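You operate a simulated robot arm through the tools that you are given. There is no shell and no other tool. Be economical: measure what you need, move in short steps, check, and stop when the job is done.

Carry out the task below with a simulated robot arm. There is one attempt and no reset: what you move stays moved.

JOB
Save RUN 035 from the files page to the MON stick, then lay the stick on the notebook.
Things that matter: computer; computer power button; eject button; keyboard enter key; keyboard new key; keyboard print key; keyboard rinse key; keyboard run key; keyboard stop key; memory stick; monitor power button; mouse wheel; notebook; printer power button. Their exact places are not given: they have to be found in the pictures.

The check looks at the end state, three seconds after you hand in, the way a careful person would. Anything else that was tipped, shoved, dropped, spilled or broken makes it a failure.

ROBOT AND FRAMES
A 7-joint arm with a two-finger parallel gripper on a trunk, on a base that drives. Base frame: it is fixed to the floor where the robot stands at the start and does not move with it; the origin is under the middle of the robot, x ahead of it, y to its left, z up. Readings come in mm, rad, newtons and seconds.
With the tool pointing down near the work surface it reaches from about 220 to 740 mm from the robot's upright axis, wherever it stands. Its first joint turns from -2.897 to 2.897 rad. Places, roughly: computer [700, -400, 1100]; computer power button [500, -200, 1000]; eject button [400, -200, 1200]; keyboard enter key [300, -700, 900]; keyboard new key [400, -700, 900]; keyboard print key [400, -700, 900]; keyboard rinse key [400, -700, 900]; keyboard run key [500, -600, 900]; keyboard stop key [500, -600, 900]; monitor power button [500, -900, 1000]; mouse wheel [0, -900, 900]; printer power button [800, -100, 900]; resume button [800, -100, 900]. Payload 1.57 kg.
Tool frame: the origin (TCP) lies between the finger pads and is the grasp point; the fingertips stand 30 mm ahead of it; z points along the fingers, y is the line along which they close. The gripper opens to 110 mm. The fingers are 24 mm wide and 12 mm thick; the gripper's body (48 by 112 mm) begins 78 mm behind the TCP.
Orientation is that of the tool frame in the base frame, as a unit quaternion [w, x, y, z]. With the fingers straight down and closing along the base's y, the tool's x points along the base's -x, its y along +y and its z along -z.

CONTROLS
- The arm moves only by the tool servo_tool. Its argument "steps" is a list of rows, each a list of 7 numbers: the shift along the base's x, y, z in mm, then the turn, a rotation vector about the base's x, y, z in rad, then the finger opening in mm, from 0 to 110. In form: [[x, y, z, wx, wy, wz, hand], ...]. A call has 1 to 10 rows; each row is the pose to reach, as a shift and turn from the pose commanded when the call began. A row lasts 0.2 s, in which the tool goes at most 50 mm and 0.15 rad; a call with a longer step from one row to the next is refused whole, and so is a gripper value outside its range. A pose out of reach is approached as far as the arm can. The call stops where the force on the tool passes 40 N (or 10 N more than at its start, if that is more) or the arm is blocked; 0.2 s more then pass. Each finger travels about 45 mm/s and halts on what it meets, pressing with about 33 N; the grip force reading is that of the motor and also rises with nothing between the fingers. The clock runs only during rows and for 0.2 s after the last one: add rows that repeat a pose to give the fingers time. It gives the time, the measured TCP pose, the force on the tool (base axes), the opening and the grip force at its end, in the units of the frame above (readings bear some noise), with the torque about the TCP (base axes, N m) and any sound that the robot's microphone picked up.
- Cameras (640 x 400 px; columns grow to the right, rows downward): "scene" is now at [-3.6, 93.5, 1613.5]; the picture's right is [-0.72, -0.69, 0.00], its down [-0.47, 0.49, -0.73] and it looks along [0.51, -0.53, -0.68] (base axes); focal length 279 px, centre (320, 200). "wrist" rides on the gripper at [70, 16, -141] in the tool frame; the picture's right is [-0.23, 0.97, 0.00], its down [-0.86, -0.20, -0.48] and it looks along [-0.47, -0.11, 0.88] (tool axes); focal length 222 px, centre (320, 200).
- snapshot(camera): a new picture of that camera. It takes no simulated time.
- move_column(by): slides the trunk up (or, below 0, down) by that many mm; the arm and the scene camera ride with it, the base frame stays. It gives what a move gives, with no picture.
- base_move(legs): drives the robot by 1 to 6 legs, each [ahead, turn to the left] in mm and rad, along the robot's own axes; the way and the turn of a leg run together, so that a leg with both is an arc; at most 1500 mm and 3.142 rad a leg. The arm and the cameras ride along, it lands a little off, and it stops where it bumps. It gives what a move gives.
- head_to(pan, tilt): turns the head with the scene camera to pan (to the left, within 2.705 rad either way) and tilt (down, from -0.506 to 1.204), counted from straight ahead of the robot. It gives what a move gives.
- measure_at(camera, pixels): for up to 12 pixels [column, row] of the newest picture of that camera ("zoom" is the newest enlarged one), the place [x, y, z] in the base frame of the surface seen there, good to about 3 mm. It takes no simulated time.
- close_up(camera, box): a new picture of the part [left, top, right, bottom] of that camera's present view, enlarged. It takes no simulated time.
- sign_off(): hands the job in; it is judged then, once.

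Keep the steps short. Do not move on a guess: measure, check each grasp and each placing, and mend mistakes. In all there are 80 turns and 48 pictures (those below and enlarged ones count). Leave the gripper open and the arm clear of the work at the hand-in unless told otherwise, and finish with a single line.

The tools are called after "Request:" as a command line: name --pt "numbers of a row" for each row, then --argument value for the rest, lists and objects as JSON in quotes. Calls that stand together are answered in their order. servo_tool: Moves the arm, as the interface text tells. Its arguments: {"type":"object","properties":{"steps":{"type":"array"}},"required":["steps"]} The other tools are called the same way: move_column (by) slides the trunk up or down; base_move (legs) drives the base; head_to (pan, tilt) turns the head that bears the scene camera; snapshot (camera) takes a picture; measure_at (camera, pixels) gives the place of the surface under pixels of a picture; close_up (camera, box) takes an enlarged picture of a part of a camera's view; sign_off () hands the job in.

At the start:

```text
time_s: 0.0
position: [397.9, -388.2, 1200.4]
tool_rot: [0.0, 0.001, 1.0, 0.001]
force: [-0.8, 0.1, 0.0]
wrist_torque: [-0.02, 0.01, 0.02]
finger_gap: 110.3
finger_force: 0.2
trunk travel left (down, up): [-545.0, 45.0]
robot x, y, heading: [-0.0, 2.0, 0.0]
head pan, tilt: [-0.808, 0.75]
```

scene: 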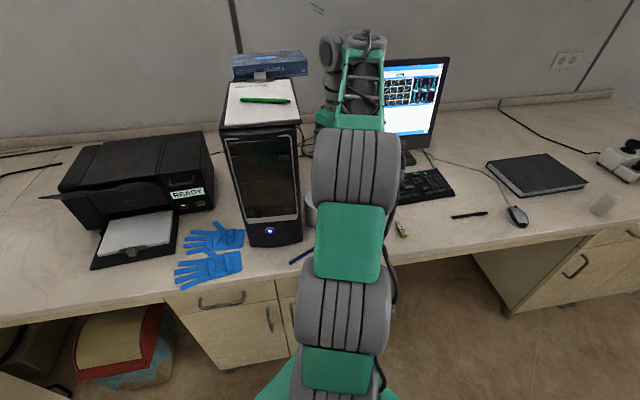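
wrist: 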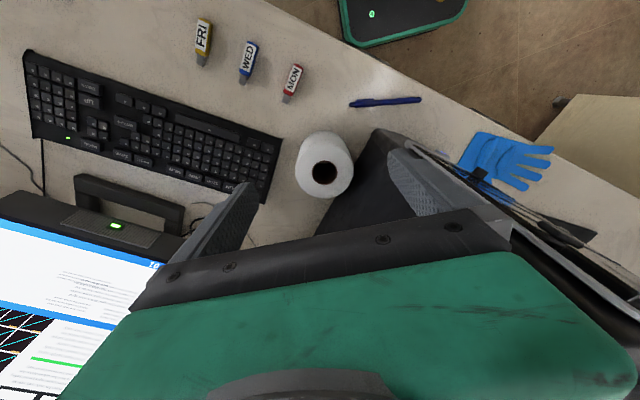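

I see the desk with the computer tower, monitor, keyboard, and three sticks (FRI, WED, MON) in the wrist view. I'll enlarge the monitor and the sticks first.

Request:
close_up --camera "scene" --box '[370, 50, 460, 106]'

Request:
close_up --camera "wrist" --box '[20, 10, 340, 210]'

Request:
measure_at --camera "wrist" --pixels '[[297, 72], [286, 98], [203, 40], [248, 62], [320, 170], [90, 102], [115, 225], [385, 102], [200, 145], [265, 190]]'

Request:
measure_at --camera "scene" --pixels '[[270, 230], [250, 240], [290, 235], [230, 145], [297, 145], [410, 100], [535, 175], [517, 215], [265, 95], [401, 228]]'

```text
7.11 times, centred on (415, 78) of scene
```

zoom: 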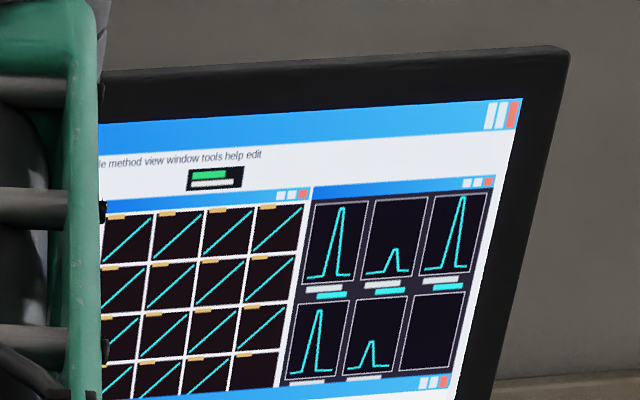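

```text
2.00 times, centred on (180, 110) of wrist
```

zoom: 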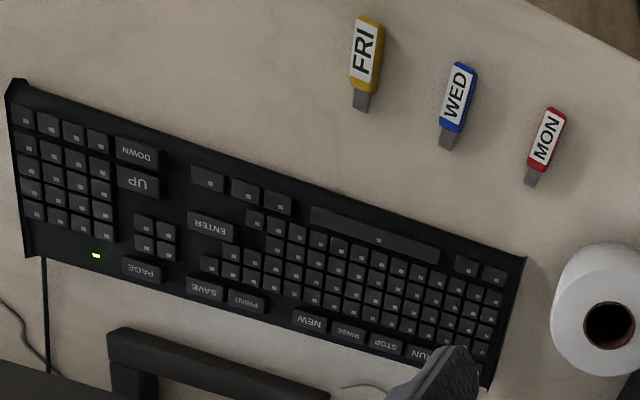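

```text
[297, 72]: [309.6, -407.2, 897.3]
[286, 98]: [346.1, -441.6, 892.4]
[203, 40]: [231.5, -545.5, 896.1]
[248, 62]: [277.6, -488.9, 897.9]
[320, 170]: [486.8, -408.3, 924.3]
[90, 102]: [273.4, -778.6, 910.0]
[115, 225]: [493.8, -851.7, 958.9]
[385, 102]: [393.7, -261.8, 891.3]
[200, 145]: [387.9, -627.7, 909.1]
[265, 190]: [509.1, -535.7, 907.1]
```

```text
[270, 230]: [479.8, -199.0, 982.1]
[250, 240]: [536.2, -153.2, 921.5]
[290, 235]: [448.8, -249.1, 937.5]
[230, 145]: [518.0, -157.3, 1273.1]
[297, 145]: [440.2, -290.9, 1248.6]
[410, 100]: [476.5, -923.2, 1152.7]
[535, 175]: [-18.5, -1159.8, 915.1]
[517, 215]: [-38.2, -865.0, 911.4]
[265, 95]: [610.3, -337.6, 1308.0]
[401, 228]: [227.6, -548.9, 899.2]
```

Next the computer's front, to find the USB slot, eject button and power button.

Request:
close_up --camera "scene" --box '[200, 120, 328, 250]'

Request:
close_up --camera "scene" --box '[220, 110, 310, 166]'

```text
3.08 times, centred on (264, 185) of scene
```

zoom: 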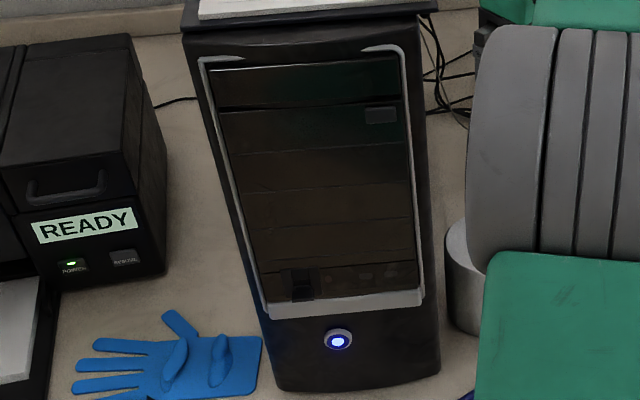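

```text
7.11 times, centred on (265, 138) of scene
```

zoom: 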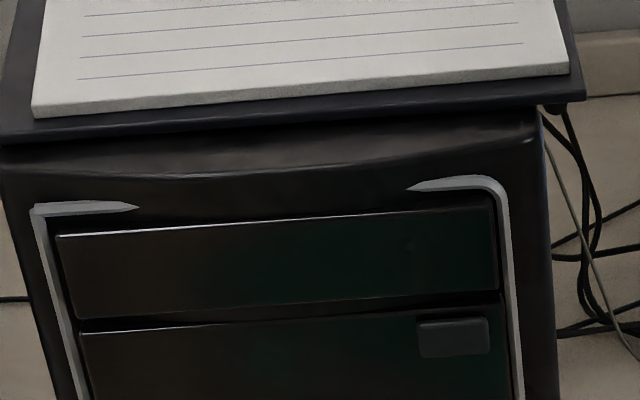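

The lower strip (scene about row 210) looks like the port panel; I'll enlarge it and measure.

Request:
close_up --camera "scene" --box '[246, 196, 310, 236]'

```text
10.00 times, centred on (278, 216) of scene
```

zoom: 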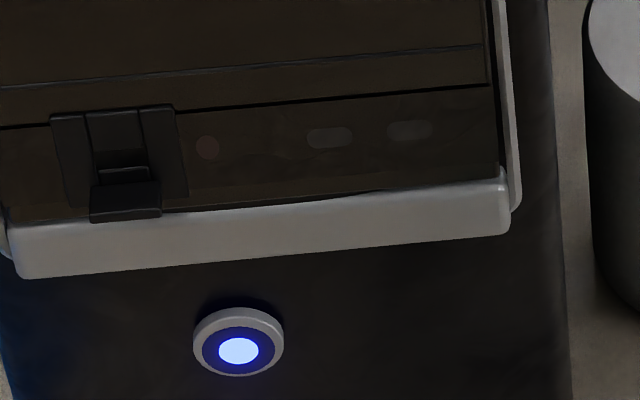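

Request:
measure_at --camera "zoom" --pixels '[[70, 170], [172, 165], [122, 130], [122, 160], [122, 175], [125, 205], [208, 148], [330, 138], [410, 130], [480, 120], [238, 350], [60, 120]]'

Request:
close_up --camera "wrist" --box '[270, 50, 330, 110]'

```text
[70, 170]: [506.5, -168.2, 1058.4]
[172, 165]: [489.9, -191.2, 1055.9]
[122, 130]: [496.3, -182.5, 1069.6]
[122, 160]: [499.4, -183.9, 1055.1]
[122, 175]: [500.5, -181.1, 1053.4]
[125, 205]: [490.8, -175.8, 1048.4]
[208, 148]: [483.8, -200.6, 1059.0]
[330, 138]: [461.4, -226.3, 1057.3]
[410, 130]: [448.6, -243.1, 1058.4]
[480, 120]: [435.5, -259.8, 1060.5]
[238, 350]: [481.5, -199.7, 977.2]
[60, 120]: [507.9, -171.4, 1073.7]
```

```text
6.67 times, centred on (300, 80) of wrist
```

zoom: 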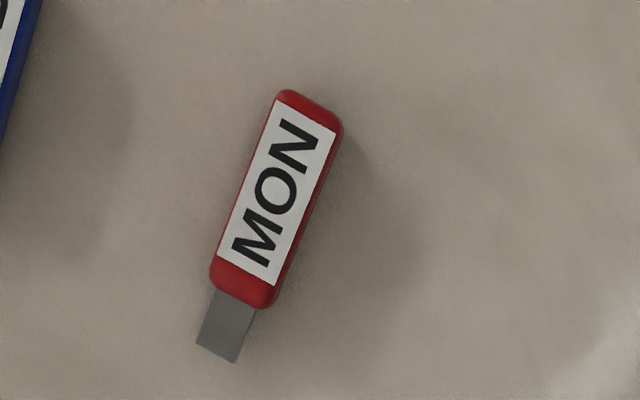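

The port panel has a slot near (498,-181,1056) facing along (-0.79, 0.61). I'll measure the MON stick precisely in this enlarged picture.

Request:
measure_at --camera "zoom" --pixels '[[305, 108], [245, 285], [222, 262], [310, 240], [275, 190], [228, 320], [216, 350], [400, 200], [215, 285], [262, 300], [150, 330], [286, 95]]'

```text
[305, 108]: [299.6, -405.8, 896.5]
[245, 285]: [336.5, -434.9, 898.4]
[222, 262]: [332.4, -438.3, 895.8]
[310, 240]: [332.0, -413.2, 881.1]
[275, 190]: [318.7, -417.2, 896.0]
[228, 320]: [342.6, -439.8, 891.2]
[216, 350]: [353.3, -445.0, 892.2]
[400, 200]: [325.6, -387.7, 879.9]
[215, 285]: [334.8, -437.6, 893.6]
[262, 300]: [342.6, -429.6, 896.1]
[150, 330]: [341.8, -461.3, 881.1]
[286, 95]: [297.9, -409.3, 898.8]
```

Table is about z=881 and the stick's top about 896, its axis matches the slot's inward direction (-37.7°). I'll yaw the tool to that heading while moving back and down toward the stick, then tilt it 30°.

Request:
servo_tool --pt "-15 -3 -15 0 0 -0.13 60" --pt "-30 -6 -40 0 0 -0.26 60" --pt "-50 -10 -70 0 0 -0.39 60" --pt "-70 -14 -100 0 0 -0.52 60" --pt "-93 -20 -130 0 0 -0.658 60" --pt "-93 -20 -130 0 0 -0.658 60"

Request:
servo_tool --pt "0 0 0 -0.08 -0.104 0 50" --pt "0 0 0 -0.16 -0.207 0 50" --pt "0 0 0 -0.24 -0.311 0 50" --pt "0 0 0 -0.3204 -0.4142 0 50" --pt "0 0 0 -0.3204 -0.4142 0 50"

Request:
snapshot --camera "wrist"

```text
time_s: 1.4
position: [305.2, -408.0, 1070.2]
tool_rot: [0.001, 0.324, 0.946, 0.0]
force: [-1.0, -1.1, -0.6]
wrist_torque: [0.01, 0.05, 0.0]
finger_gap: 60.0
finger_force: 0.1
trunk travel left (down, up): [-545.0, 45.0]
robot x, y, heading: [-0.3, 3.0, 0.001]
head pan, tilt: [-0.808, 0.75]
```

```text
time_s: 2.8
position: [285.6, -459.5, 1126.6]
tool_rot: [0.274, 0.331, 0.892, -0.14]
force: [-0.4, 0.0, 0.3]
wrist_torque: [-0.04, -0.02, -0.03]
finger_gap: 50.2
finger_force: 0.1
out of reach, approached as far as the arm can: row 1, 2, 3, 4
trunk travel left (down, up): [-545.0, 45.0]
robot x, y, heading: [-0.9, -2.4, 0.001]
head pan, tilt: [-0.808, 0.75]
stopped in row 5: the arm was blocked; the commanded pose is now the measured one
```

```text
39 pictures are left
```

wrist: 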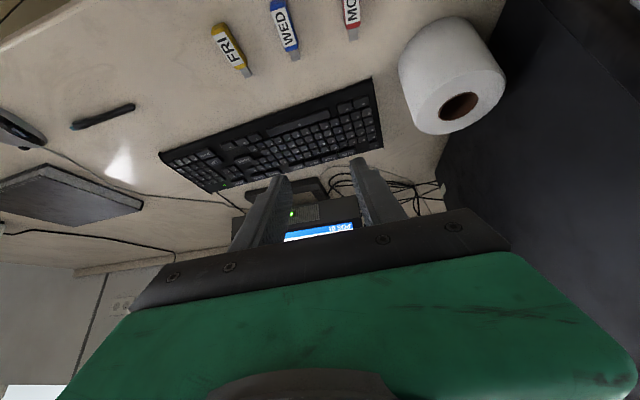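

The 30° tilt hits a limit from this trunk height. I'll raise the tool and lower the trunk so that the forearm lies flatter.

Request:
servo_tool --pt "0 0 40 0 0 0 50" --pt "0 0 80 0 0 0 50" --pt "0 0 120 0 0 0 50" --pt "0 0 160 0 0 0 50" --pt "0 0 160 0 0 0 50"

Request:
move_column --by -200

```text
time_s: 4.0
position: [286.9, -456.9, 1287.2]
tool_rot: [0.275, 0.33, 0.892, -0.14]
force: [-0.5, 0.1, -0.5]
wrist_torque: [0.03, 0.01, -0.01]
finger_gap: 50.1
finger_force: 0.0
trunk travel left (down, up): [-545.0, 45.0]
robot x, y, heading: [-1.8, -0.3, 0.001]
head pan, tilt: [-0.808, 0.75]
```

```text
time_s: 6.2
position: [286.4, -457.1, 1086.2]
tool_rot: [0.275, 0.33, 0.892, -0.139]
force: [0.1, -0.2, 0.5]
wrist_torque: [-0.02, -0.02, 0.0]
finger_gap: 50.1
finger_force: 0.1
trunk travel left (down, up): [-345.0, 245.0]
robot x, y, heading: [1.4, -1.5, -0.004]
head pan, tilt: [-0.808, 0.75]
```

Now I'll correct the orientation to the exact 30° tilt heading and move above and behind the stick.

Request:
servo_tool --pt "6 16 -10 0.039 0.011 0.023 50" --pt "12 32 -40 0.077 0.023 0.046 50" --pt "18.4 49 -76 0.116 0.034 0.069 50" --pt "18.4 49 -106 0.116 0.034 0.069 50" --pt "18.4 49 -106 0.116 0.034 0.069 50"

Request:
snapshot --camera "wrist"

```text
time_s: 7.4
position: [305.2, -408.8, 980.5]
tool_rot: [0.245, 0.312, 0.914, -0.082]
force: [0.1, 0.7, -0.1]
wrist_torque: [-0.02, -0.02, 0.0]
finger_gap: 49.7
finger_force: 0.1
trunk travel left (down, up): [-345.0, 245.0]
robot x, y, heading: [0.2, -2.3, -0.002]
head pan, tilt: [-0.808, 0.75]
```

```text
38 pictures are left
```

wrist: 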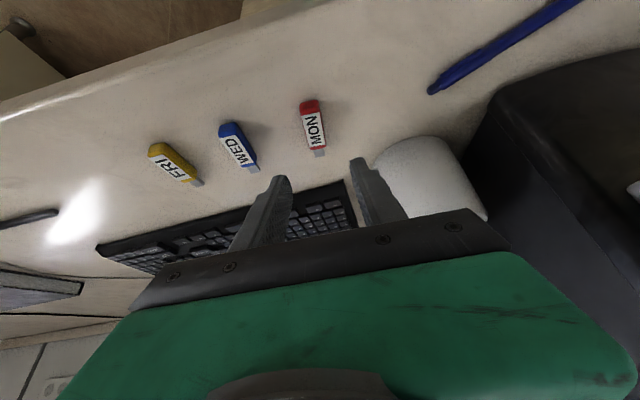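

Orientation is right. The stick lies between the fingers' line; I'll re-measure it from this view.

Request:
close_up --camera "wrist" --box '[270, 80, 366, 176]'

```text
4.17 times, centred on (318, 128) of wrist
```

zoom: 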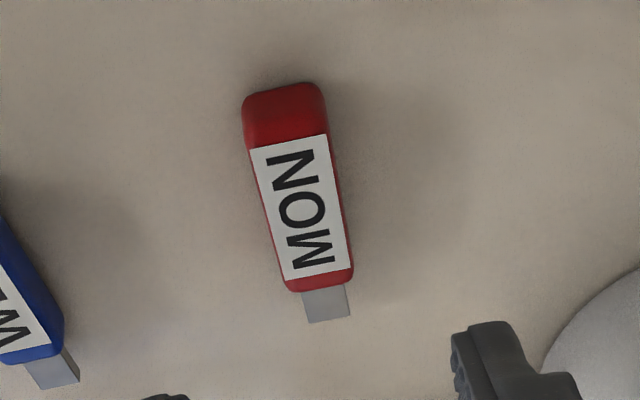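

Request:
measure_at --camera "zoom" --pixels '[[287, 140], [316, 272], [300, 205], [258, 200], [340, 190], [310, 292], [327, 305], [329, 320], [283, 95], [400, 200], [200, 200], [283, 110]]'

```text
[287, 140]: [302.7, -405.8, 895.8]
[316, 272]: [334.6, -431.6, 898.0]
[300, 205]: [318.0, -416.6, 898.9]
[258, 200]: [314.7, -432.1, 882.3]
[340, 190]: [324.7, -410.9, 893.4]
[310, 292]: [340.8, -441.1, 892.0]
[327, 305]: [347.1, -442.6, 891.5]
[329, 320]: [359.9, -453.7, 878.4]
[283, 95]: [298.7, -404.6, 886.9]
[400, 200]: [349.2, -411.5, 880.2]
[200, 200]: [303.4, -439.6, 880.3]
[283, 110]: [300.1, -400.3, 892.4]
```

The stick's centre is (319,-418), well in line. Lowering so that the fingertips are just above the table (TCP z≈915), then closing.

Request:
servo_tool --pt "0 0.8 -30 0 0 0 50" --pt "0 0.8 -52 0 0 0 50" --pt "0 0.8 -65 0 0 0 50" --pt "0 0.8 -65 0 0 0 50"

Request:
servo_tool --pt "0 0 0 0 0 0 30" --pt "0 0 0 0 0 0 10" --pt "0 0 0 0 0 0 5" --pt "0 0 0 0 0 0 5" --pt "0 0 0 0 0 0 5"

Request:
snapshot --camera "wrist"

```text
time_s: 8.4
position: [304.2, -407.1, 914.8]
tool_rot: [0.245, 0.313, 0.914, -0.083]
force: [0.6, -0.5, 0.2]
wrist_torque: [0.01, 0.0, 0.01]
finger_gap: 50.1
finger_force: 0.1
trunk travel left (down, up): [-345.0, 245.0]
robot x, y, heading: [2.4, -1.1, -0.0]
head pan, tilt: [-0.808, 0.75]
```

```text
time_s: 9.6
position: [304.7, -408.4, 916.8]
tool_rot: [0.244, 0.313, 0.914, -0.083]
force: [-0.1, -0.1, 0.3]
wrist_torque: [0.0, -0.02, 0.03]
finger_gap: 17.2
finger_force: 32.0
trunk travel left (down, up): [-345.0, 245.0]
robot x, y, heading: [-4.1, -1.0, 0.001]
head pan, tilt: [-0.808, 0.75]
```

```text
36 pictures are left
```

wrist: 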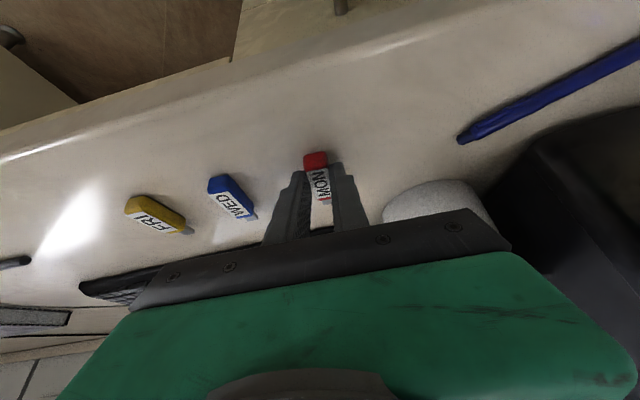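

Grip holds at 17.2 mm on the stick. Lifting straight up and checking that it follows.

Request:
servo_tool --pt "0 0 20 0 0 0 5" --pt "0 0 50 0 0 0 5" --pt "-15 12 95 0 0 0 5" --pt "-40 31 140 0 0 0 5" --pt "-68 53 170 0 0 0 5" --pt "-68 53 170 0 0 0 5"

Request:
snapshot --camera "wrist"

Request:
snapshot --camera "scene"

```text
refused: row 4 steps farther than a row can; nothing moved
```

```text
35 pictures are left
```

wrist: 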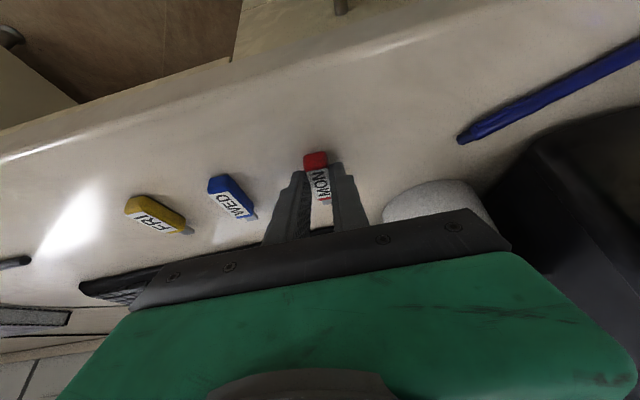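

```text
34 pictures are left
```

scene: 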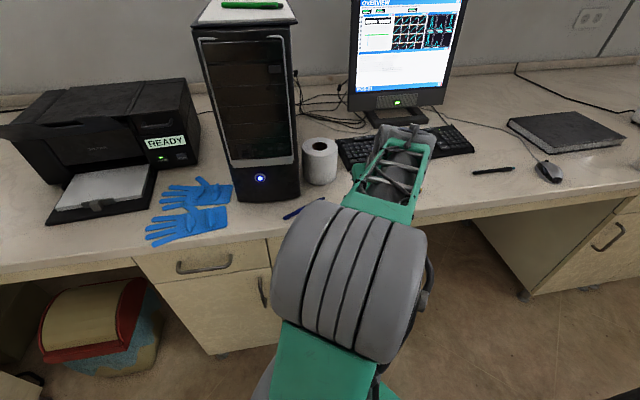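

A row was too long; repeating the lift with shorter rows. The scene view now shows the screen well, too.

Request:
servo_tool --pt "0 0 20 0 0 0 5" --pt "0 0 50 0 0 0 5" --pt "-12 9 85 0 0 0 5" --pt "-32 25 120 0 0 0 5" --pt "-52 41 150 0 0 0 5" --pt "-68 53 170 0 0 0 5" --pt "-68 53 170 0 0 0 5"

Request:
close_up --camera "wrist" --box '[240, 120, 400, 250]'

Request:
close_up --camera "scene" --box '[350, 0, 470, 90]'

```text
time_s: 11.2
position: [236.1, -352.7, 1085.9]
tool_rot: [0.244, 0.313, 0.914, -0.083]
force: [0.3, -0.3, -0.7]
wrist_torque: [-0.01, 0.01, 0.04]
finger_gap: 17.2
finger_force: 32.8
trunk travel left (down, up): [-345.0, 245.0]
robot x, y, heading: [-0.5, 0.4, 0.001]
head pan, tilt: [-0.808, 0.75]
```

```text
3.08 times, centred on (320, 185) of wrist
```

zoom: 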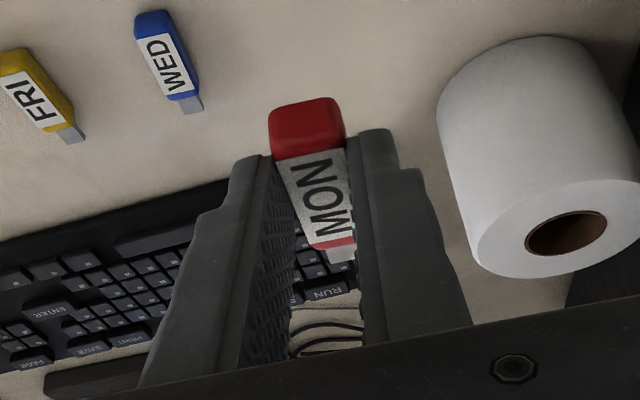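

```text
4.44 times, centred on (410, 45) of scene
```

zoom: 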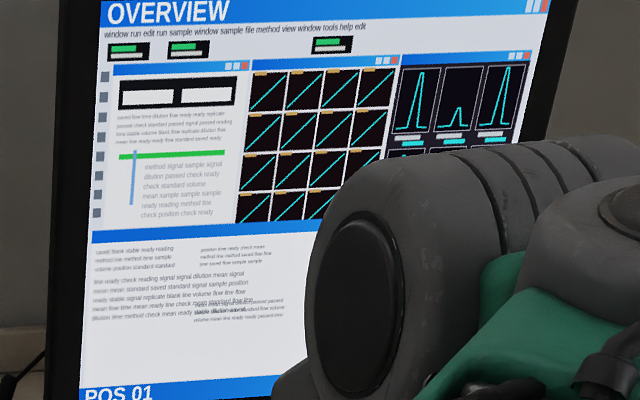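

Screen reads OVERVIEW, POS 01. The stick is held firmly. Now moving sideways 295 mm in front of the slot, staying ~30 mm off the face.

Request:
servo_tool --pt "26 34 0 0 0 0 5" --pt "54 70 0 0 0 0 5" --pt "82 106 0 0 0 0 5" --pt "110 142 0 0 0 0 5" --pt "138 178 0 0 0 0 5" --pt "164 212 0 0 0 0 5" --pt "180 233 0 0 0 0 5" --pt "180 233 0 0 0 0 5"

Request:
snapshot --camera "wrist"

Request:
snapshot --camera "scene"

```text
time_s: 13.0
position: [417.0, -122.0, 1087.3]
tool_rot: [0.245, 0.311, 0.915, -0.082]
force: [0.5, 0.2, 0.5]
wrist_torque: [0.0, 0.01, -0.02]
finger_gap: 17.2
finger_force: 32.9
trunk travel left (down, up): [-345.0, 245.0]
robot x, y, heading: [-2.0, -3.0, -0.002]
head pan, tilt: [-0.808, 0.75]
```

```text
31 pictures are left
```

wrist: 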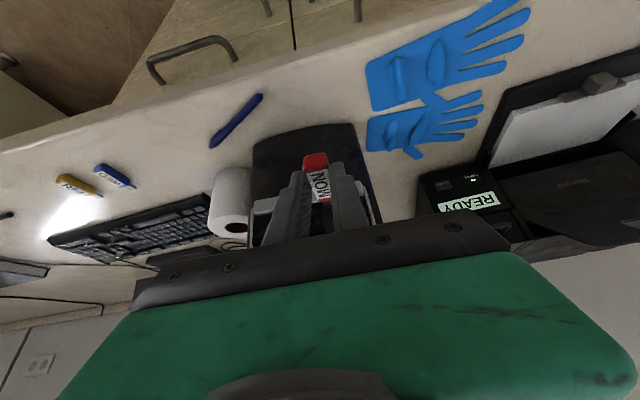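

```text
30 pictures are left
```

scene: 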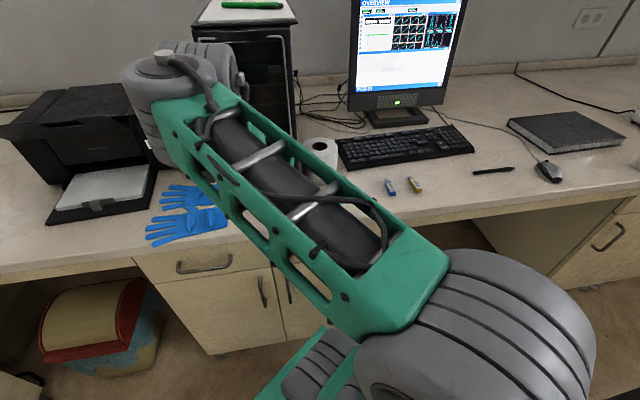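

Request:
close_up --camera "wrist" --box '[250, 130, 390, 240]'

```text
3.64 times, centred on (320, 185) of wrist
```

zoom: 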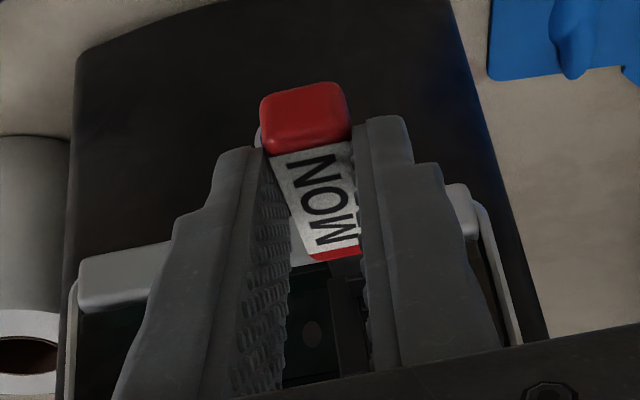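

Request:
measure_at --camera "zoom" --pixels '[[305, 148], [312, 165], [335, 245], [322, 205], [337, 255], [337, 268], [345, 300], [312, 335], [350, 280], [345, 345], [335, 320], [360, 330]]'

Request:
close_up --camera "wrist" --box '[305, 175, 345, 220]'

```text
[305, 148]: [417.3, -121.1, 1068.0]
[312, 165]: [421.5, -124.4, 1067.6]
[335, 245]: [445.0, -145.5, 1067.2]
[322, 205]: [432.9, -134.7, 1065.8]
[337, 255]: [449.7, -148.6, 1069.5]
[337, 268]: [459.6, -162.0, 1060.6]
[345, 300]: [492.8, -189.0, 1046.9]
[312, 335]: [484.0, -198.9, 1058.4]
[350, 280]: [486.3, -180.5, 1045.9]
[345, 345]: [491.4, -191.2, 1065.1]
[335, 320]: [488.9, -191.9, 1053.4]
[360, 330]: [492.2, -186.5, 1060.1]
```

```text
8.89 times, centred on (325, 198) of wrist
```

zoom: 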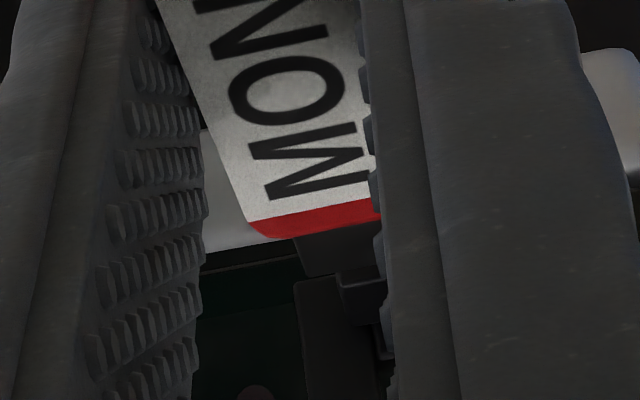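

The slot is hidden between the fingers. I'll shift 60 mm sideways to view it unobstructed with the wrist camera.

Request:
servo_tool --pt "-18 -24 0 0 0 0 5" --pt "-37 -47 0 0 0 0 5" --pt "-37 -47 0 0 0 0 5"

Request:
close_up --camera "wrist" --box '[300, 150, 440, 240]'

```text
time_s: 13.8
position: [379.7, -167.4, 1084.9]
tool_rot: [0.243, 0.312, 0.915, -0.083]
force: [0.5, 0.0, 0.3]
wrist_torque: [0.02, -0.01, 0.02]
finger_gap: 17.7
finger_force: 32.6
trunk travel left (down, up): [-345.0, 245.0]
robot x, y, heading: [0.5, 0.9, 0.0]
head pan, tilt: [-0.808, 0.75]
```

```text
4.44 times, centred on (370, 195) of wrist
```

zoom: 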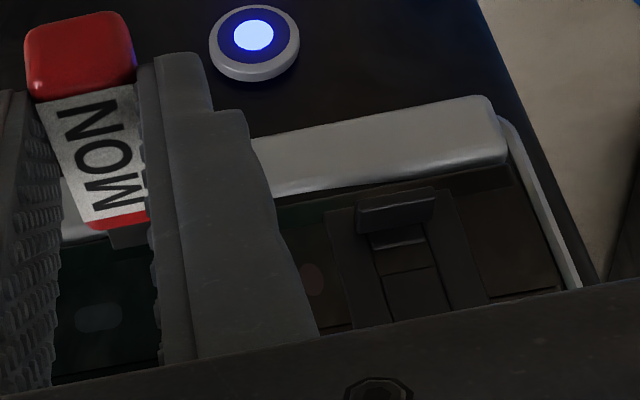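

Request:
close_up --camera "wrist" --box '[370, 188, 412, 222]'

```text
11.76 times, centred on (391, 205) of wrist
```

zoom: 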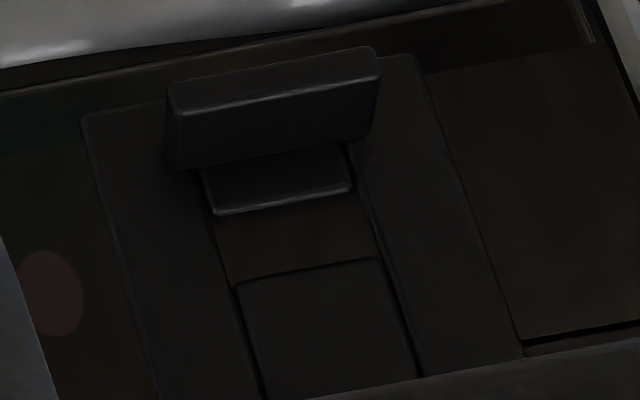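

Request:
measure_at --camera "zoom" --pixels '[[225, 235], [295, 235], [360, 230], [300, 270], [300, 255], [310, 310], [285, 205], [280, 180], [270, 155], [270, 115], [140, 200], [420, 200]]'

Request:
measure_at --camera "zoom" --pixels '[[180, 100], [370, 90], [245, 300], [370, 290], [180, 160], [370, 140], [300, 215], [300, 212], [300, 280], [300, 262], [95, 130], [405, 75]]'

```text
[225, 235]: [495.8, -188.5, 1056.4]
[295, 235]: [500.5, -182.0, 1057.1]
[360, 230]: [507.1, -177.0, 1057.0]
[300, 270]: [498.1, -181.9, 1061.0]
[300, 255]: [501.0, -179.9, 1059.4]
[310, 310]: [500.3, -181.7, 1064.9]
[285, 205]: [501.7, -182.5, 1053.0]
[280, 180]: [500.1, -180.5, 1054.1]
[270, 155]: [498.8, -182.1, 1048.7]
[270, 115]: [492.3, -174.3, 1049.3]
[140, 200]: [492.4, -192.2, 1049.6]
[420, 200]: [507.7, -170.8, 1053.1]
```

```text
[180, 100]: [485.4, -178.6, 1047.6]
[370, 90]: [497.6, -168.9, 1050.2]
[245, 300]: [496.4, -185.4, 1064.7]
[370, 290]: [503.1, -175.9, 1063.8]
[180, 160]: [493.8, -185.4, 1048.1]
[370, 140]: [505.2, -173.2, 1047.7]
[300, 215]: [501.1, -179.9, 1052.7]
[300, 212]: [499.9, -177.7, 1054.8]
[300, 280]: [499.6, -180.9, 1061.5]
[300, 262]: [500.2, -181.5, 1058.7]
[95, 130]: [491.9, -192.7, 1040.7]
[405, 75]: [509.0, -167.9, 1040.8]
```

The opening is centred at about (500,-181,1057), between the ledge and the block above it. I'll check the stick's pose in the fingers once more before insertion.

Request:
close_up --camera "wrist" --box '[295, 148, 345, 210]'

```text
6.45 times, centred on (320, 179) of wrist
```

zoom: 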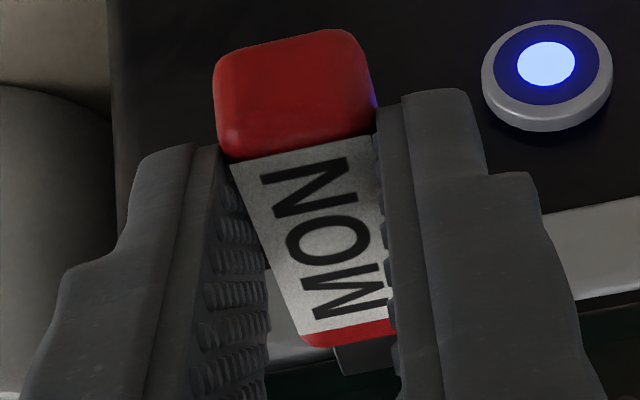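

Request:
measure_at --camera "zoom" --pixels '[[242, 175], [262, 225], [282, 275], [300, 322], [305, 158], [345, 325], [325, 240], [350, 360], [380, 355], [365, 362], [260, 150], [340, 145]]'

```text
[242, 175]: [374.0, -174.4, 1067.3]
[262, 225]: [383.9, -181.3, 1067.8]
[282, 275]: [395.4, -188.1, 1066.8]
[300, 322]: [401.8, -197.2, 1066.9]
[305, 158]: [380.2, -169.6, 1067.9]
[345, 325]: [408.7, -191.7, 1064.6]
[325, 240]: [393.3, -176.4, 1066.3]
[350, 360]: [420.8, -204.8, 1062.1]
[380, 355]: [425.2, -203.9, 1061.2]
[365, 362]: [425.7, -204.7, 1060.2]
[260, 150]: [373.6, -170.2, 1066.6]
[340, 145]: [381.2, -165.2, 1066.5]
```

The stick points within ~1° of the slot's axis; plug centre is ~1.6 mm too high. Moving back in line (+64 mm sideways, -1.6 mm), then forward 32 mm to just before the face.

Request:
servo_tool --pt "20 26 -0.8 0 0 0 5" --pt "39.2 50.7 -1.6 0 0 0 5" --pt "39.2 50.7 -1.6 0 0 0 5" --pt "51.9 40.9 -1.6 0 0 0 5" --pt "64.5 31.1 -1.6 0 0 0 5" --pt "64.5 31.1 -1.6 0 0 0 5"

Request:
close_up --camera "wrist" --box '[295, 148, 365, 228]'

```text
time_s: 15.2
position: [445.1, -136.6, 1084.6]
tool_rot: [0.245, 0.312, 0.914, -0.082]
force: [0.4, -0.8, -0.2]
wrist_torque: [0.01, -0.04, 0.01]
finger_gap: 17.2
finger_force: 32.0
trunk travel left (down, up): [-345.0, 245.0]
robot x, y, heading: [-0.8, 0.3, 0.001]
head pan, tilt: [-0.808, 0.75]
```

```text
5.00 times, centred on (330, 188) of wrist
```

zoom: 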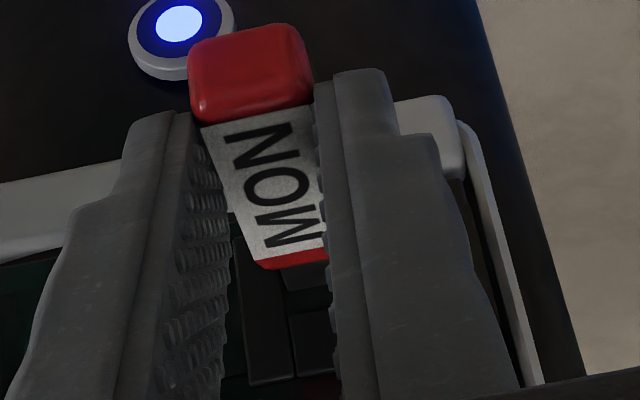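

Aligned as far as visible. Advancing slowly along the axis, watching the force.

Request:
servo_tool --pt "4 -3.1 0 0 0 0 5" --pt "8 -6.2 0 0 0 0 5" --pt "12 -9.3 0 0 0 0 5" --pt "15 -11.6 0 0 0 0 5" --pt "18 -13.9 0 0 0 0 5" --pt "21 -16.2 0 0 0 0 5"

Request:
close_up --camera "wrist" --box '[295, 148, 365, 228]'

```text
time_s: 16.6
position: [461.7, -151.4, 1084.6]
tool_rot: [0.244, 0.311, 0.915, -0.082]
force: [-17.2, 12.3, -0.6]
wrist_torque: [0.36, 0.46, -0.24]
finger_gap: 17.3
finger_force: 32.4
trunk travel left (down, up): [-345.0, 245.0]
robot x, y, heading: [1.1, 0.7, 0.005]
head pan, tilt: [-0.808, 0.75]
```

```text
5.00 times, centred on (330, 188) of wrist
```

zoom: 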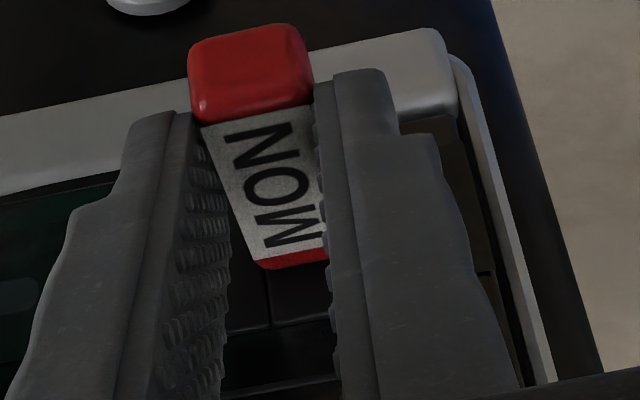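

Request:
measure_at --camera "zoom" --pixels '[[295, 255], [300, 268], [300, 290], [300, 315], [250, 290], [250, 320], [285, 275], [320, 270], [290, 350], [280, 225], [230, 130], [310, 300]]'

```text
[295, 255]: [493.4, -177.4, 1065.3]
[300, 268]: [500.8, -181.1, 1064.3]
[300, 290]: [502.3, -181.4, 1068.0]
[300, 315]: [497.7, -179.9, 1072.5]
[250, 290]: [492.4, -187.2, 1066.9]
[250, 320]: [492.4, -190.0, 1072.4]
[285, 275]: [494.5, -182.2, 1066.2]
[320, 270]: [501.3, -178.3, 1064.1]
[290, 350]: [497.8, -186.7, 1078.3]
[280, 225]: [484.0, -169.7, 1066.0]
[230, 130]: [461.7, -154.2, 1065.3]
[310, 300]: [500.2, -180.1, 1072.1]
```

The plug is already partly in (body front ~5 mm off the face) with 21 N resistance along the axis. Pushing a few more mm.

Request:
servo_tool --pt "1.6 -1.2 0 0 0 0 5" --pt "3.2 -2.4 0 0 0 0 5" --pt "4.8 -3.7 0 0 0 0 5" --pt "6.4 -4.9 0 0 0 0 5" --pt "6.4 -4.9 0 0 0 0 5"

Request:
close_up --camera "scene" --box '[350, 0, 470, 90]'

```text
time_s: 17.8
position: [469.5, -155.7, 1084.7]
tool_rot: [0.244, 0.312, 0.914, -0.083]
force: [-19.7, 17.4, -1.5]
wrist_torque: [0.5, 0.5, -0.1]
finger_gap: 17.5
finger_force: 32.2
trunk travel left (down, up): [-345.0, 245.0]
robot x, y, heading: [-0.1, -2.1, -0.004]
head pan, tilt: [-0.808, 0.75]
```

```text
4.44 times, centred on (410, 45) of scene
```

zoom: 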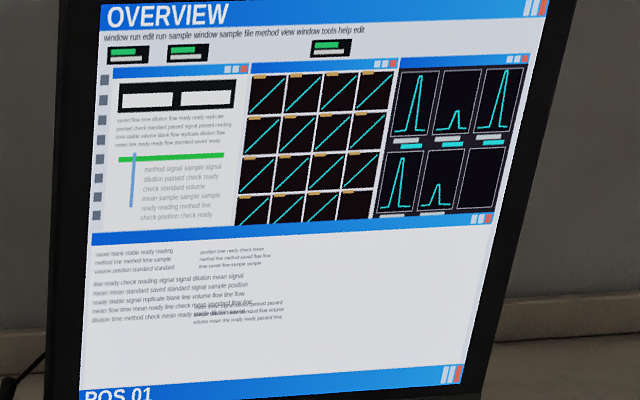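

Request:
close_up --camera "wrist" --box '[295, 148, 365, 228]'

Request:
measure_at --camera "zoom" --pixels '[[295, 255], [300, 270], [305, 242], [230, 130], [310, 300], [320, 262]]'

```text
5.00 times, centred on (330, 188) of wrist
```

zoom: 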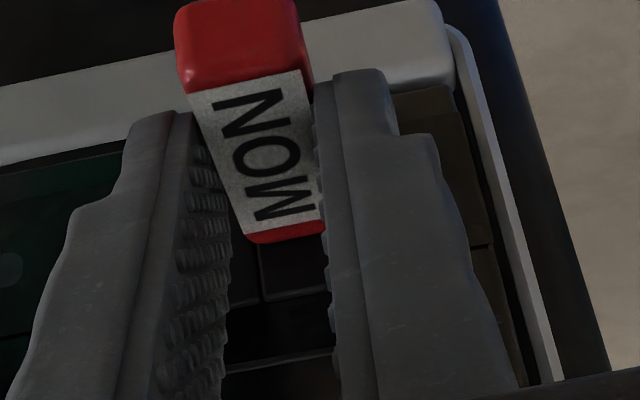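

```text
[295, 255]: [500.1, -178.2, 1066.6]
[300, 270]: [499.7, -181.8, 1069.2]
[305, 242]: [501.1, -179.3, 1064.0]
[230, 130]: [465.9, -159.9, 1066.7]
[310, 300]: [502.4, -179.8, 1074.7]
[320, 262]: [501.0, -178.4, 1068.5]
```

Request:
measure_at --camera "zoom" --pixels '[[285, 232], [290, 228], [262, 238], [315, 225], [280, 200], [240, 95], [215, 90], [288, 78]]'

```text
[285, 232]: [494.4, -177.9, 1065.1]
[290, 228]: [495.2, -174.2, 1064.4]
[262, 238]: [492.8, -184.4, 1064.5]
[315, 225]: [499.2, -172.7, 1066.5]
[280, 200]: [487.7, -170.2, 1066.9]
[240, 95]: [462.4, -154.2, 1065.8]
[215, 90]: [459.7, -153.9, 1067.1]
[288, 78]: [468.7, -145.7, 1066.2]
```

The stick stopped advancing (body front ~4 mm from the panel) and slid back a little in the fingers, so it's probably bottomed. I'll relax the push by 3 mm, open, and see whether it stays.

Request:
servo_tool --pt "-2.4 1.8 0 0 0 0 5" --pt "-2.4 1.8 0 0 0 0 25" --pt "-2.4 1.8 0 0 0 0 45" --pt "-2.4 1.8 0 0 0 0 45"

Request:
servo_tool --pt "-16 12 0 0 0 0 45" --pt "-47 36 6 0 0 0 45" --pt "-79 61 12 0 0 0 45" --pt "-111 86 12 0 0 0 45" --pt "-111 86 12 0 0 0 45"

Request:
snapshot --camera "wrist"

Request:
close_up --camera "scene" --box '[350, 0, 470, 90]'

```text
time_s: 18.8
position: [469.8, -155.7, 1084.7]
tool_rot: [0.245, 0.312, 0.914, -0.083]
force: [0.0, -0.8, 0.9]
wrist_torque: [-0.02, 0.0, 0.01]
finger_gap: 45.1
finger_force: 0.0
trunk travel left (down, up): [-345.0, 245.0]
robot x, y, heading: [-0.2, 1.2, 0.001]
head pan, tilt: [-0.808, 0.75]
```

```text
time_s: 20.0
position: [356.4, -69.8, 1097.2]
tool_rot: [0.245, 0.312, 0.914, -0.082]
force: [-0.1, -0.3, 0.0]
wrist_torque: [-0.03, -0.03, 0.03]
finger_gap: 45.0
finger_force: 0.1
trunk travel left (down, up): [-345.0, 245.0]
robot x, y, heading: [-0.6, -1.2, -0.005]
head pan, tilt: [-0.808, 0.75]
```

```text
20 pictures are left
```

wrist: 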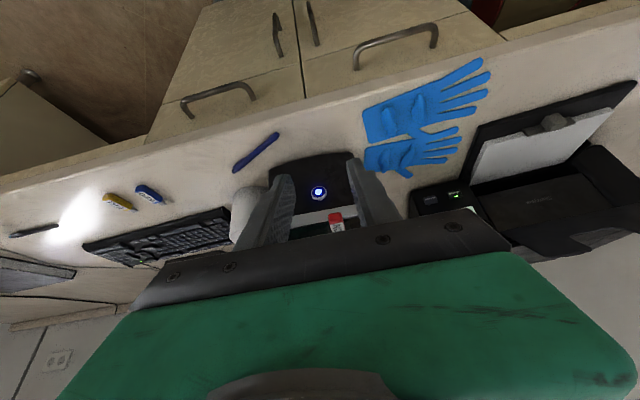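

```text
4.44 times, centred on (410, 45) of scene
```

zoom: 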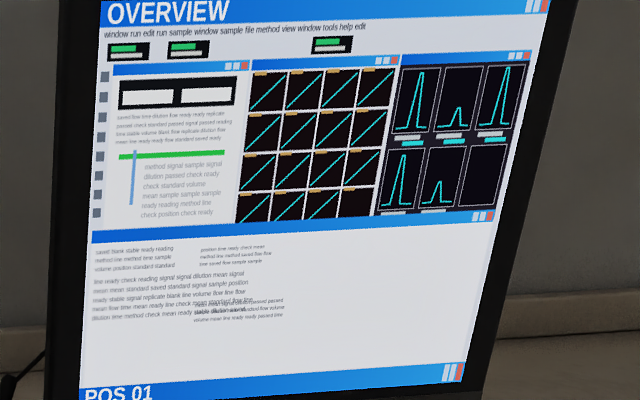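

The stick stays in the slot. Now I'll drive so that both keyboard and slot are in reach: turn right, go 273 mm, turn back (arm sweeps high, in front of the table).

Request:
base_move --legs '[[0, -1.815], [273, 0], [0, 1.815]]'

Request:
head_to --pan -0.95 --tilt 0.5

Request:
snapshot --camera "scene"

Request:
snapshot --camera "wrist"

```text
time_s: 28.2
position: [-15.2, -626.3, 1097.1]
tool_rot: [0.152, 0.783, 0.566, -0.209]
force: [0.3, -0.7, 0.0]
wrist_torque: [0.0, 0.01, -0.02]
finger_gap: 44.9
finger_force: 0.2
trunk travel left (down, up): [-345.0, 245.0]
robot x, y, heading: [-69.5, -268.3, -1.233]
head pan, tilt: [-0.808, 0.75]
stopped in leg 3: the robot was blocked; the commanded pose is now the measured one
```

```text
time_s: 28.9
position: [-14.6, -626.9, 1097.1]
tool_rot: [0.152, 0.783, 0.565, -0.209]
force: [-0.1, 0.1, -0.4]
wrist_torque: [0.03, 0.02, -0.04]
finger_gap: 44.8
finger_force: 0.0
trunk travel left (down, up): [-345.0, 245.0]
robot x, y, heading: [-70.0, -266.7, -1.238]
head pan, tilt: [-0.949, 0.499]
```

```text
18 pictures are left
```

scene: 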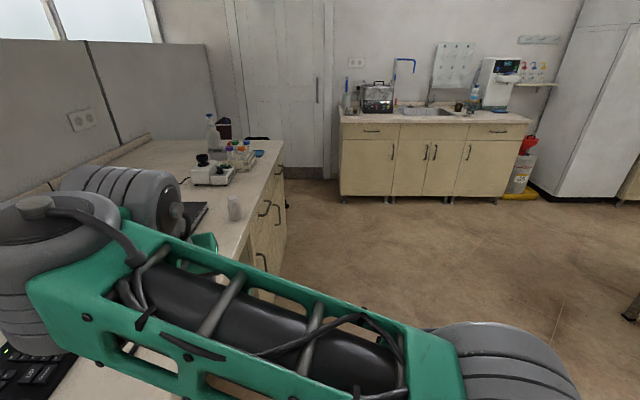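

```text
17 pictures are left
```

wrist: 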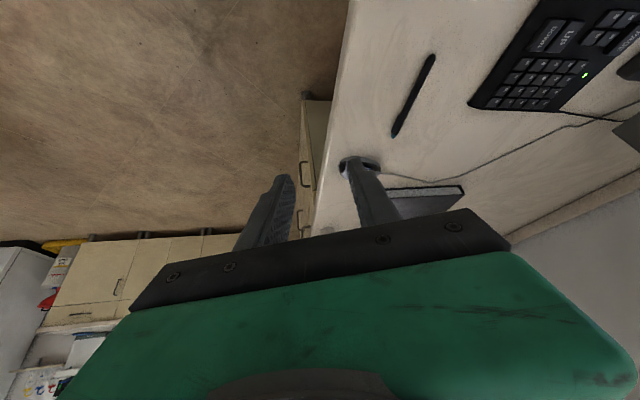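

The base was stopped by the table at heading -1.235 — position (-70,-267) is fine for reaching. I'll turn the tool back to its old heading and bring it above the keyboard.

Request:
servo_tool --pt "30 -14 0 0 0 0.137 20" --pt "66 -30 0 0 0 0.275 0" --pt "103 -46 0 0 0 0.412 0" --pt "140 -62 -5 0 0 0.55 0" --pt "177 -79 -10 0 0 0.687 0" --pt "214 -96 -15 0 0 0.824 0" --pt "252 -112 -25 0 0 0.962 0" --pt "290 -129 -35 0 0 1.1 0" --pt "327 -146 -45 0 0 1.237 0" --pt "327 -146 -45 0 0 1.237 0"

Request:
head_to --pan 0.25 --tilt 0.45

Request:
snapshot --camera "wrist"

```text
time_s: 31.1
position: [311.9, -774.1, 1051.7]
tool_rot: [0.244, 0.309, 0.915, -0.082]
force: [0.5, -0.8, 0.9]
wrist_torque: [-0.01, -0.02, -0.02]
finger_gap: 0.0
finger_force: 21.4
trunk travel left (down, up): [-345.0, 245.0]
robot x, y, heading: [-68.9, -266.5, -1.237]
head pan, tilt: [-0.949, 0.499]
```

```text
time_s: 32.5
position: [310.3, -773.3, 1051.6]
tool_rot: [0.245, 0.311, 0.914, -0.083]
force: [0.5, -1.0, -0.5]
wrist_torque: [-0.03, 0.02, 0.0]
finger_gap: 0.0
finger_force: 21.0
trunk travel left (down, up): [-345.0, 245.0]
robot x, y, heading: [-62.8, -267.4, -1.234]
head pan, tilt: [0.25, 0.45]
```

```text
16 pictures are left
```

wrist: 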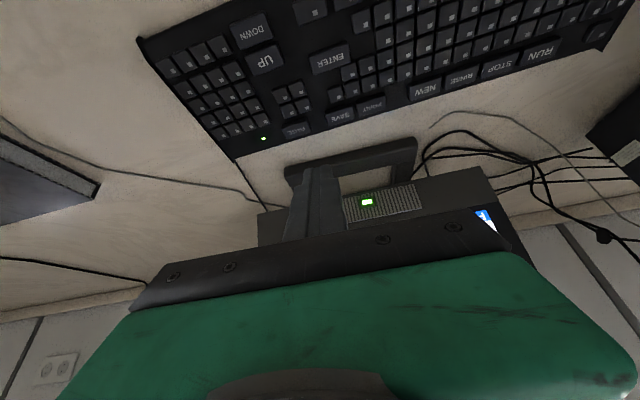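

All the keys are visible: PAGE (297,130), SAVE (340,116), UP (266,59), DOWN (252,30), ENTER (331,58). Measuring them, and photographing the screen.

Request:
measure_at --camera "wrist" --pixels '[[297, 130], [341, 116], [371, 106], [266, 59], [252, 30], [331, 60], [264, 138], [320, 122], [285, 65], [249, 55], [310, 138], [425, 90]]'

Request:
snapshot --camera "scene"

```text
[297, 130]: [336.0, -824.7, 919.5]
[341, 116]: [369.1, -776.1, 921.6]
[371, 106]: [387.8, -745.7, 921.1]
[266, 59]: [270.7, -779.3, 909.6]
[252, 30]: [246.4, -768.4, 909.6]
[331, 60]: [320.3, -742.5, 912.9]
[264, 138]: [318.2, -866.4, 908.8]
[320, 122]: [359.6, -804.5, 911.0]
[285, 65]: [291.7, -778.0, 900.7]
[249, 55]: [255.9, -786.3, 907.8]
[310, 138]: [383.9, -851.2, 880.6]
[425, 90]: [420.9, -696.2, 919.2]
```

```text
15 pictures are left
```

scene: 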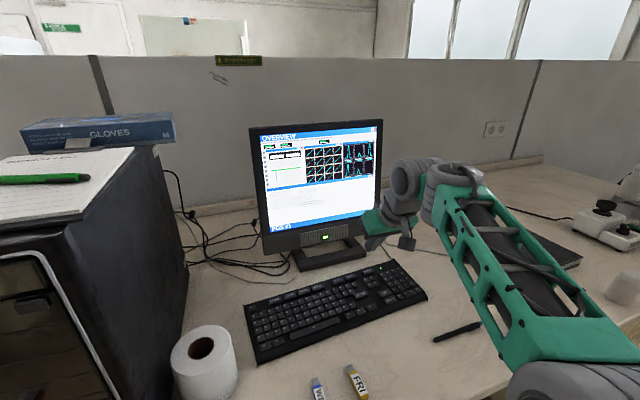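

PAGE key top is at (336,-825,919.5). The pressing edge of the closed tilted fingers is 32 mm below the TCP; hovering ~14 mm above PAGE.

Request:
servo_tool --pt "7 -16 -30 0 0 0 0" --pt "14 -32 -60 0 0 0 0" --pt "21 -48.4 -86 0 0 0 0" --pt "21 -48.4 -86 0 0 0 0"

Request:
close_up --camera "scene" --box '[280, 215, 440, 315]'

```text
time_s: 33.5
position: [332.2, -821.7, 966.3]
tool_rot: [0.245, 0.31, 0.915, -0.082]
force: [-0.2, 0.3, 0.1]
wrist_torque: [0.0, 0.01, 0.03]
finger_gap: 0.0
finger_force: 21.2
trunk travel left (down, up): [-345.0, 245.0]
robot x, y, heading: [-68.9, -269.0, -1.239]
head pan, tilt: [0.25, 0.45]
```

```text
4.00 times, centred on (360, 265) of scene
```

zoom: 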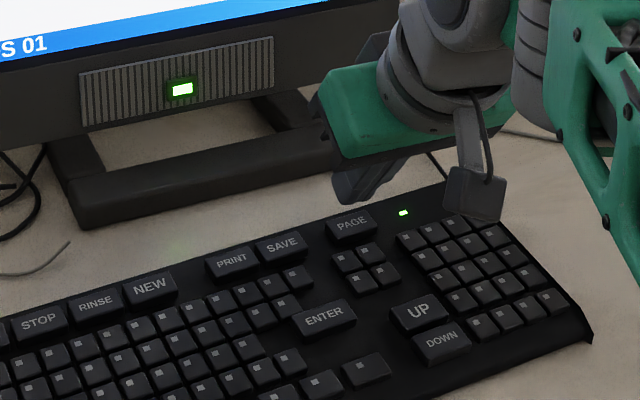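

Fingers hover right over PAGE. Pressing down slowly and lifting again.

Request:
servo_tool --pt "0 0 -8 0 0 0 0" --pt "0 0 -13 0 0 0 0" --pt "0 0 -15 0 0 0 0" --pt "0 0 -17 0 0 0 0" --pt "0 0 -18 0 0 0 0"

```text
time_s: 34.8
position: [332.9, -821.2, 947.2]
tool_rot: [0.245, 0.31, 0.915, -0.083]
force: [0.5, 0.0, 0.3]
wrist_torque: [0.01, -0.04, -0.04]
finger_gap: 0.2
finger_force: 21.7
trunk travel left (down, up): [-345.0, 245.0]
robot x, y, heading: [-70.7, -268.3, -1.236]
head pan, tilt: [0.25, 0.45]
heard: click
```

A click was heard. Lifting and looking at the screen.

Request:
servo_tool --pt "0 0 10 0 0 0 0" --pt "0 0 18 0 0 0 0"

Request:
close_up --camera "scene" --box '[244, 116, 388, 236]'

```text
time_s: 35.4
position: [333.2, -821.5, 966.7]
tool_rot: [0.245, 0.31, 0.915, -0.083]
force: [0.9, 0.1, -0.3]
wrist_torque: [0.01, -0.02, -0.02]
finger_gap: 0.0
finger_force: 21.4
trunk travel left (down, up): [-345.0, 245.0]
robot x, y, heading: [-69.7, -265.1, -1.236]
head pan, tilt: [0.25, 0.45]
```

```text
3.33 times, centred on (316, 176) of scene
```

zoom: 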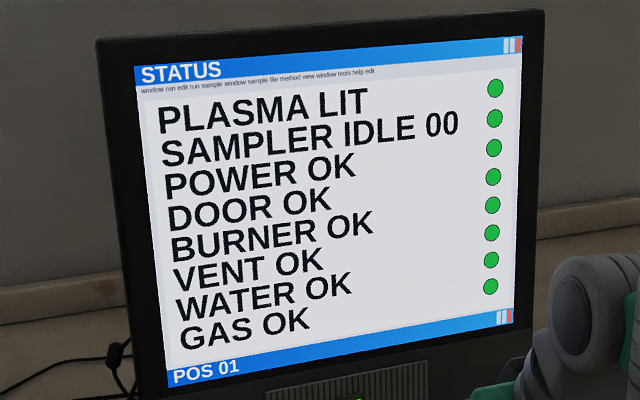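

STATUS page now. Pressing PAGE again.

Request:
servo_tool --pt "0 0 -8 0 0 0 0" --pt "0 0 -14 0 0 0 0" --pt "0 0 -17 0 0 0 0" --pt "0 0 -18.5 0 0 0 0" --pt "0 0 -10 0 0 0 0" --pt "0 0 0 0 0 0 0"

Request:
close_up --camera "scene" --box '[244, 116, 388, 236]'

```text
time_s: 36.8
position: [332.4, -821.2, 967.0]
tool_rot: [0.246, 0.31, 0.914, -0.083]
force: [-0.8, -0.7, -0.7]
wrist_torque: [0.04, 0.02, -0.02]
finger_gap: 0.0
finger_force: 21.4
trunk travel left (down, up): [-345.0, 245.0]
robot x, y, heading: [-66.0, -265.8, -1.237]
head pan, tilt: [0.25, 0.45]
heard: click
```

```text
3.33 times, centred on (316, 176) of scene
```

zoom: 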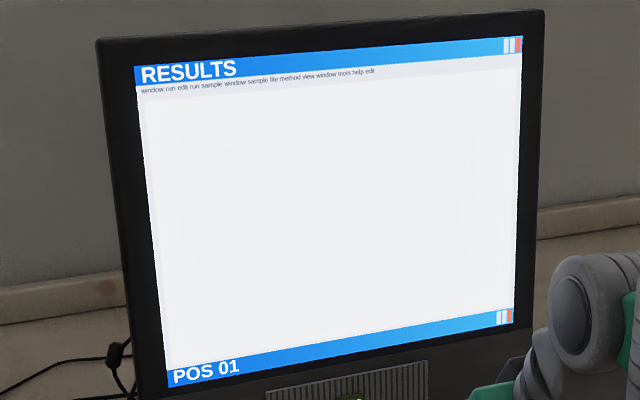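

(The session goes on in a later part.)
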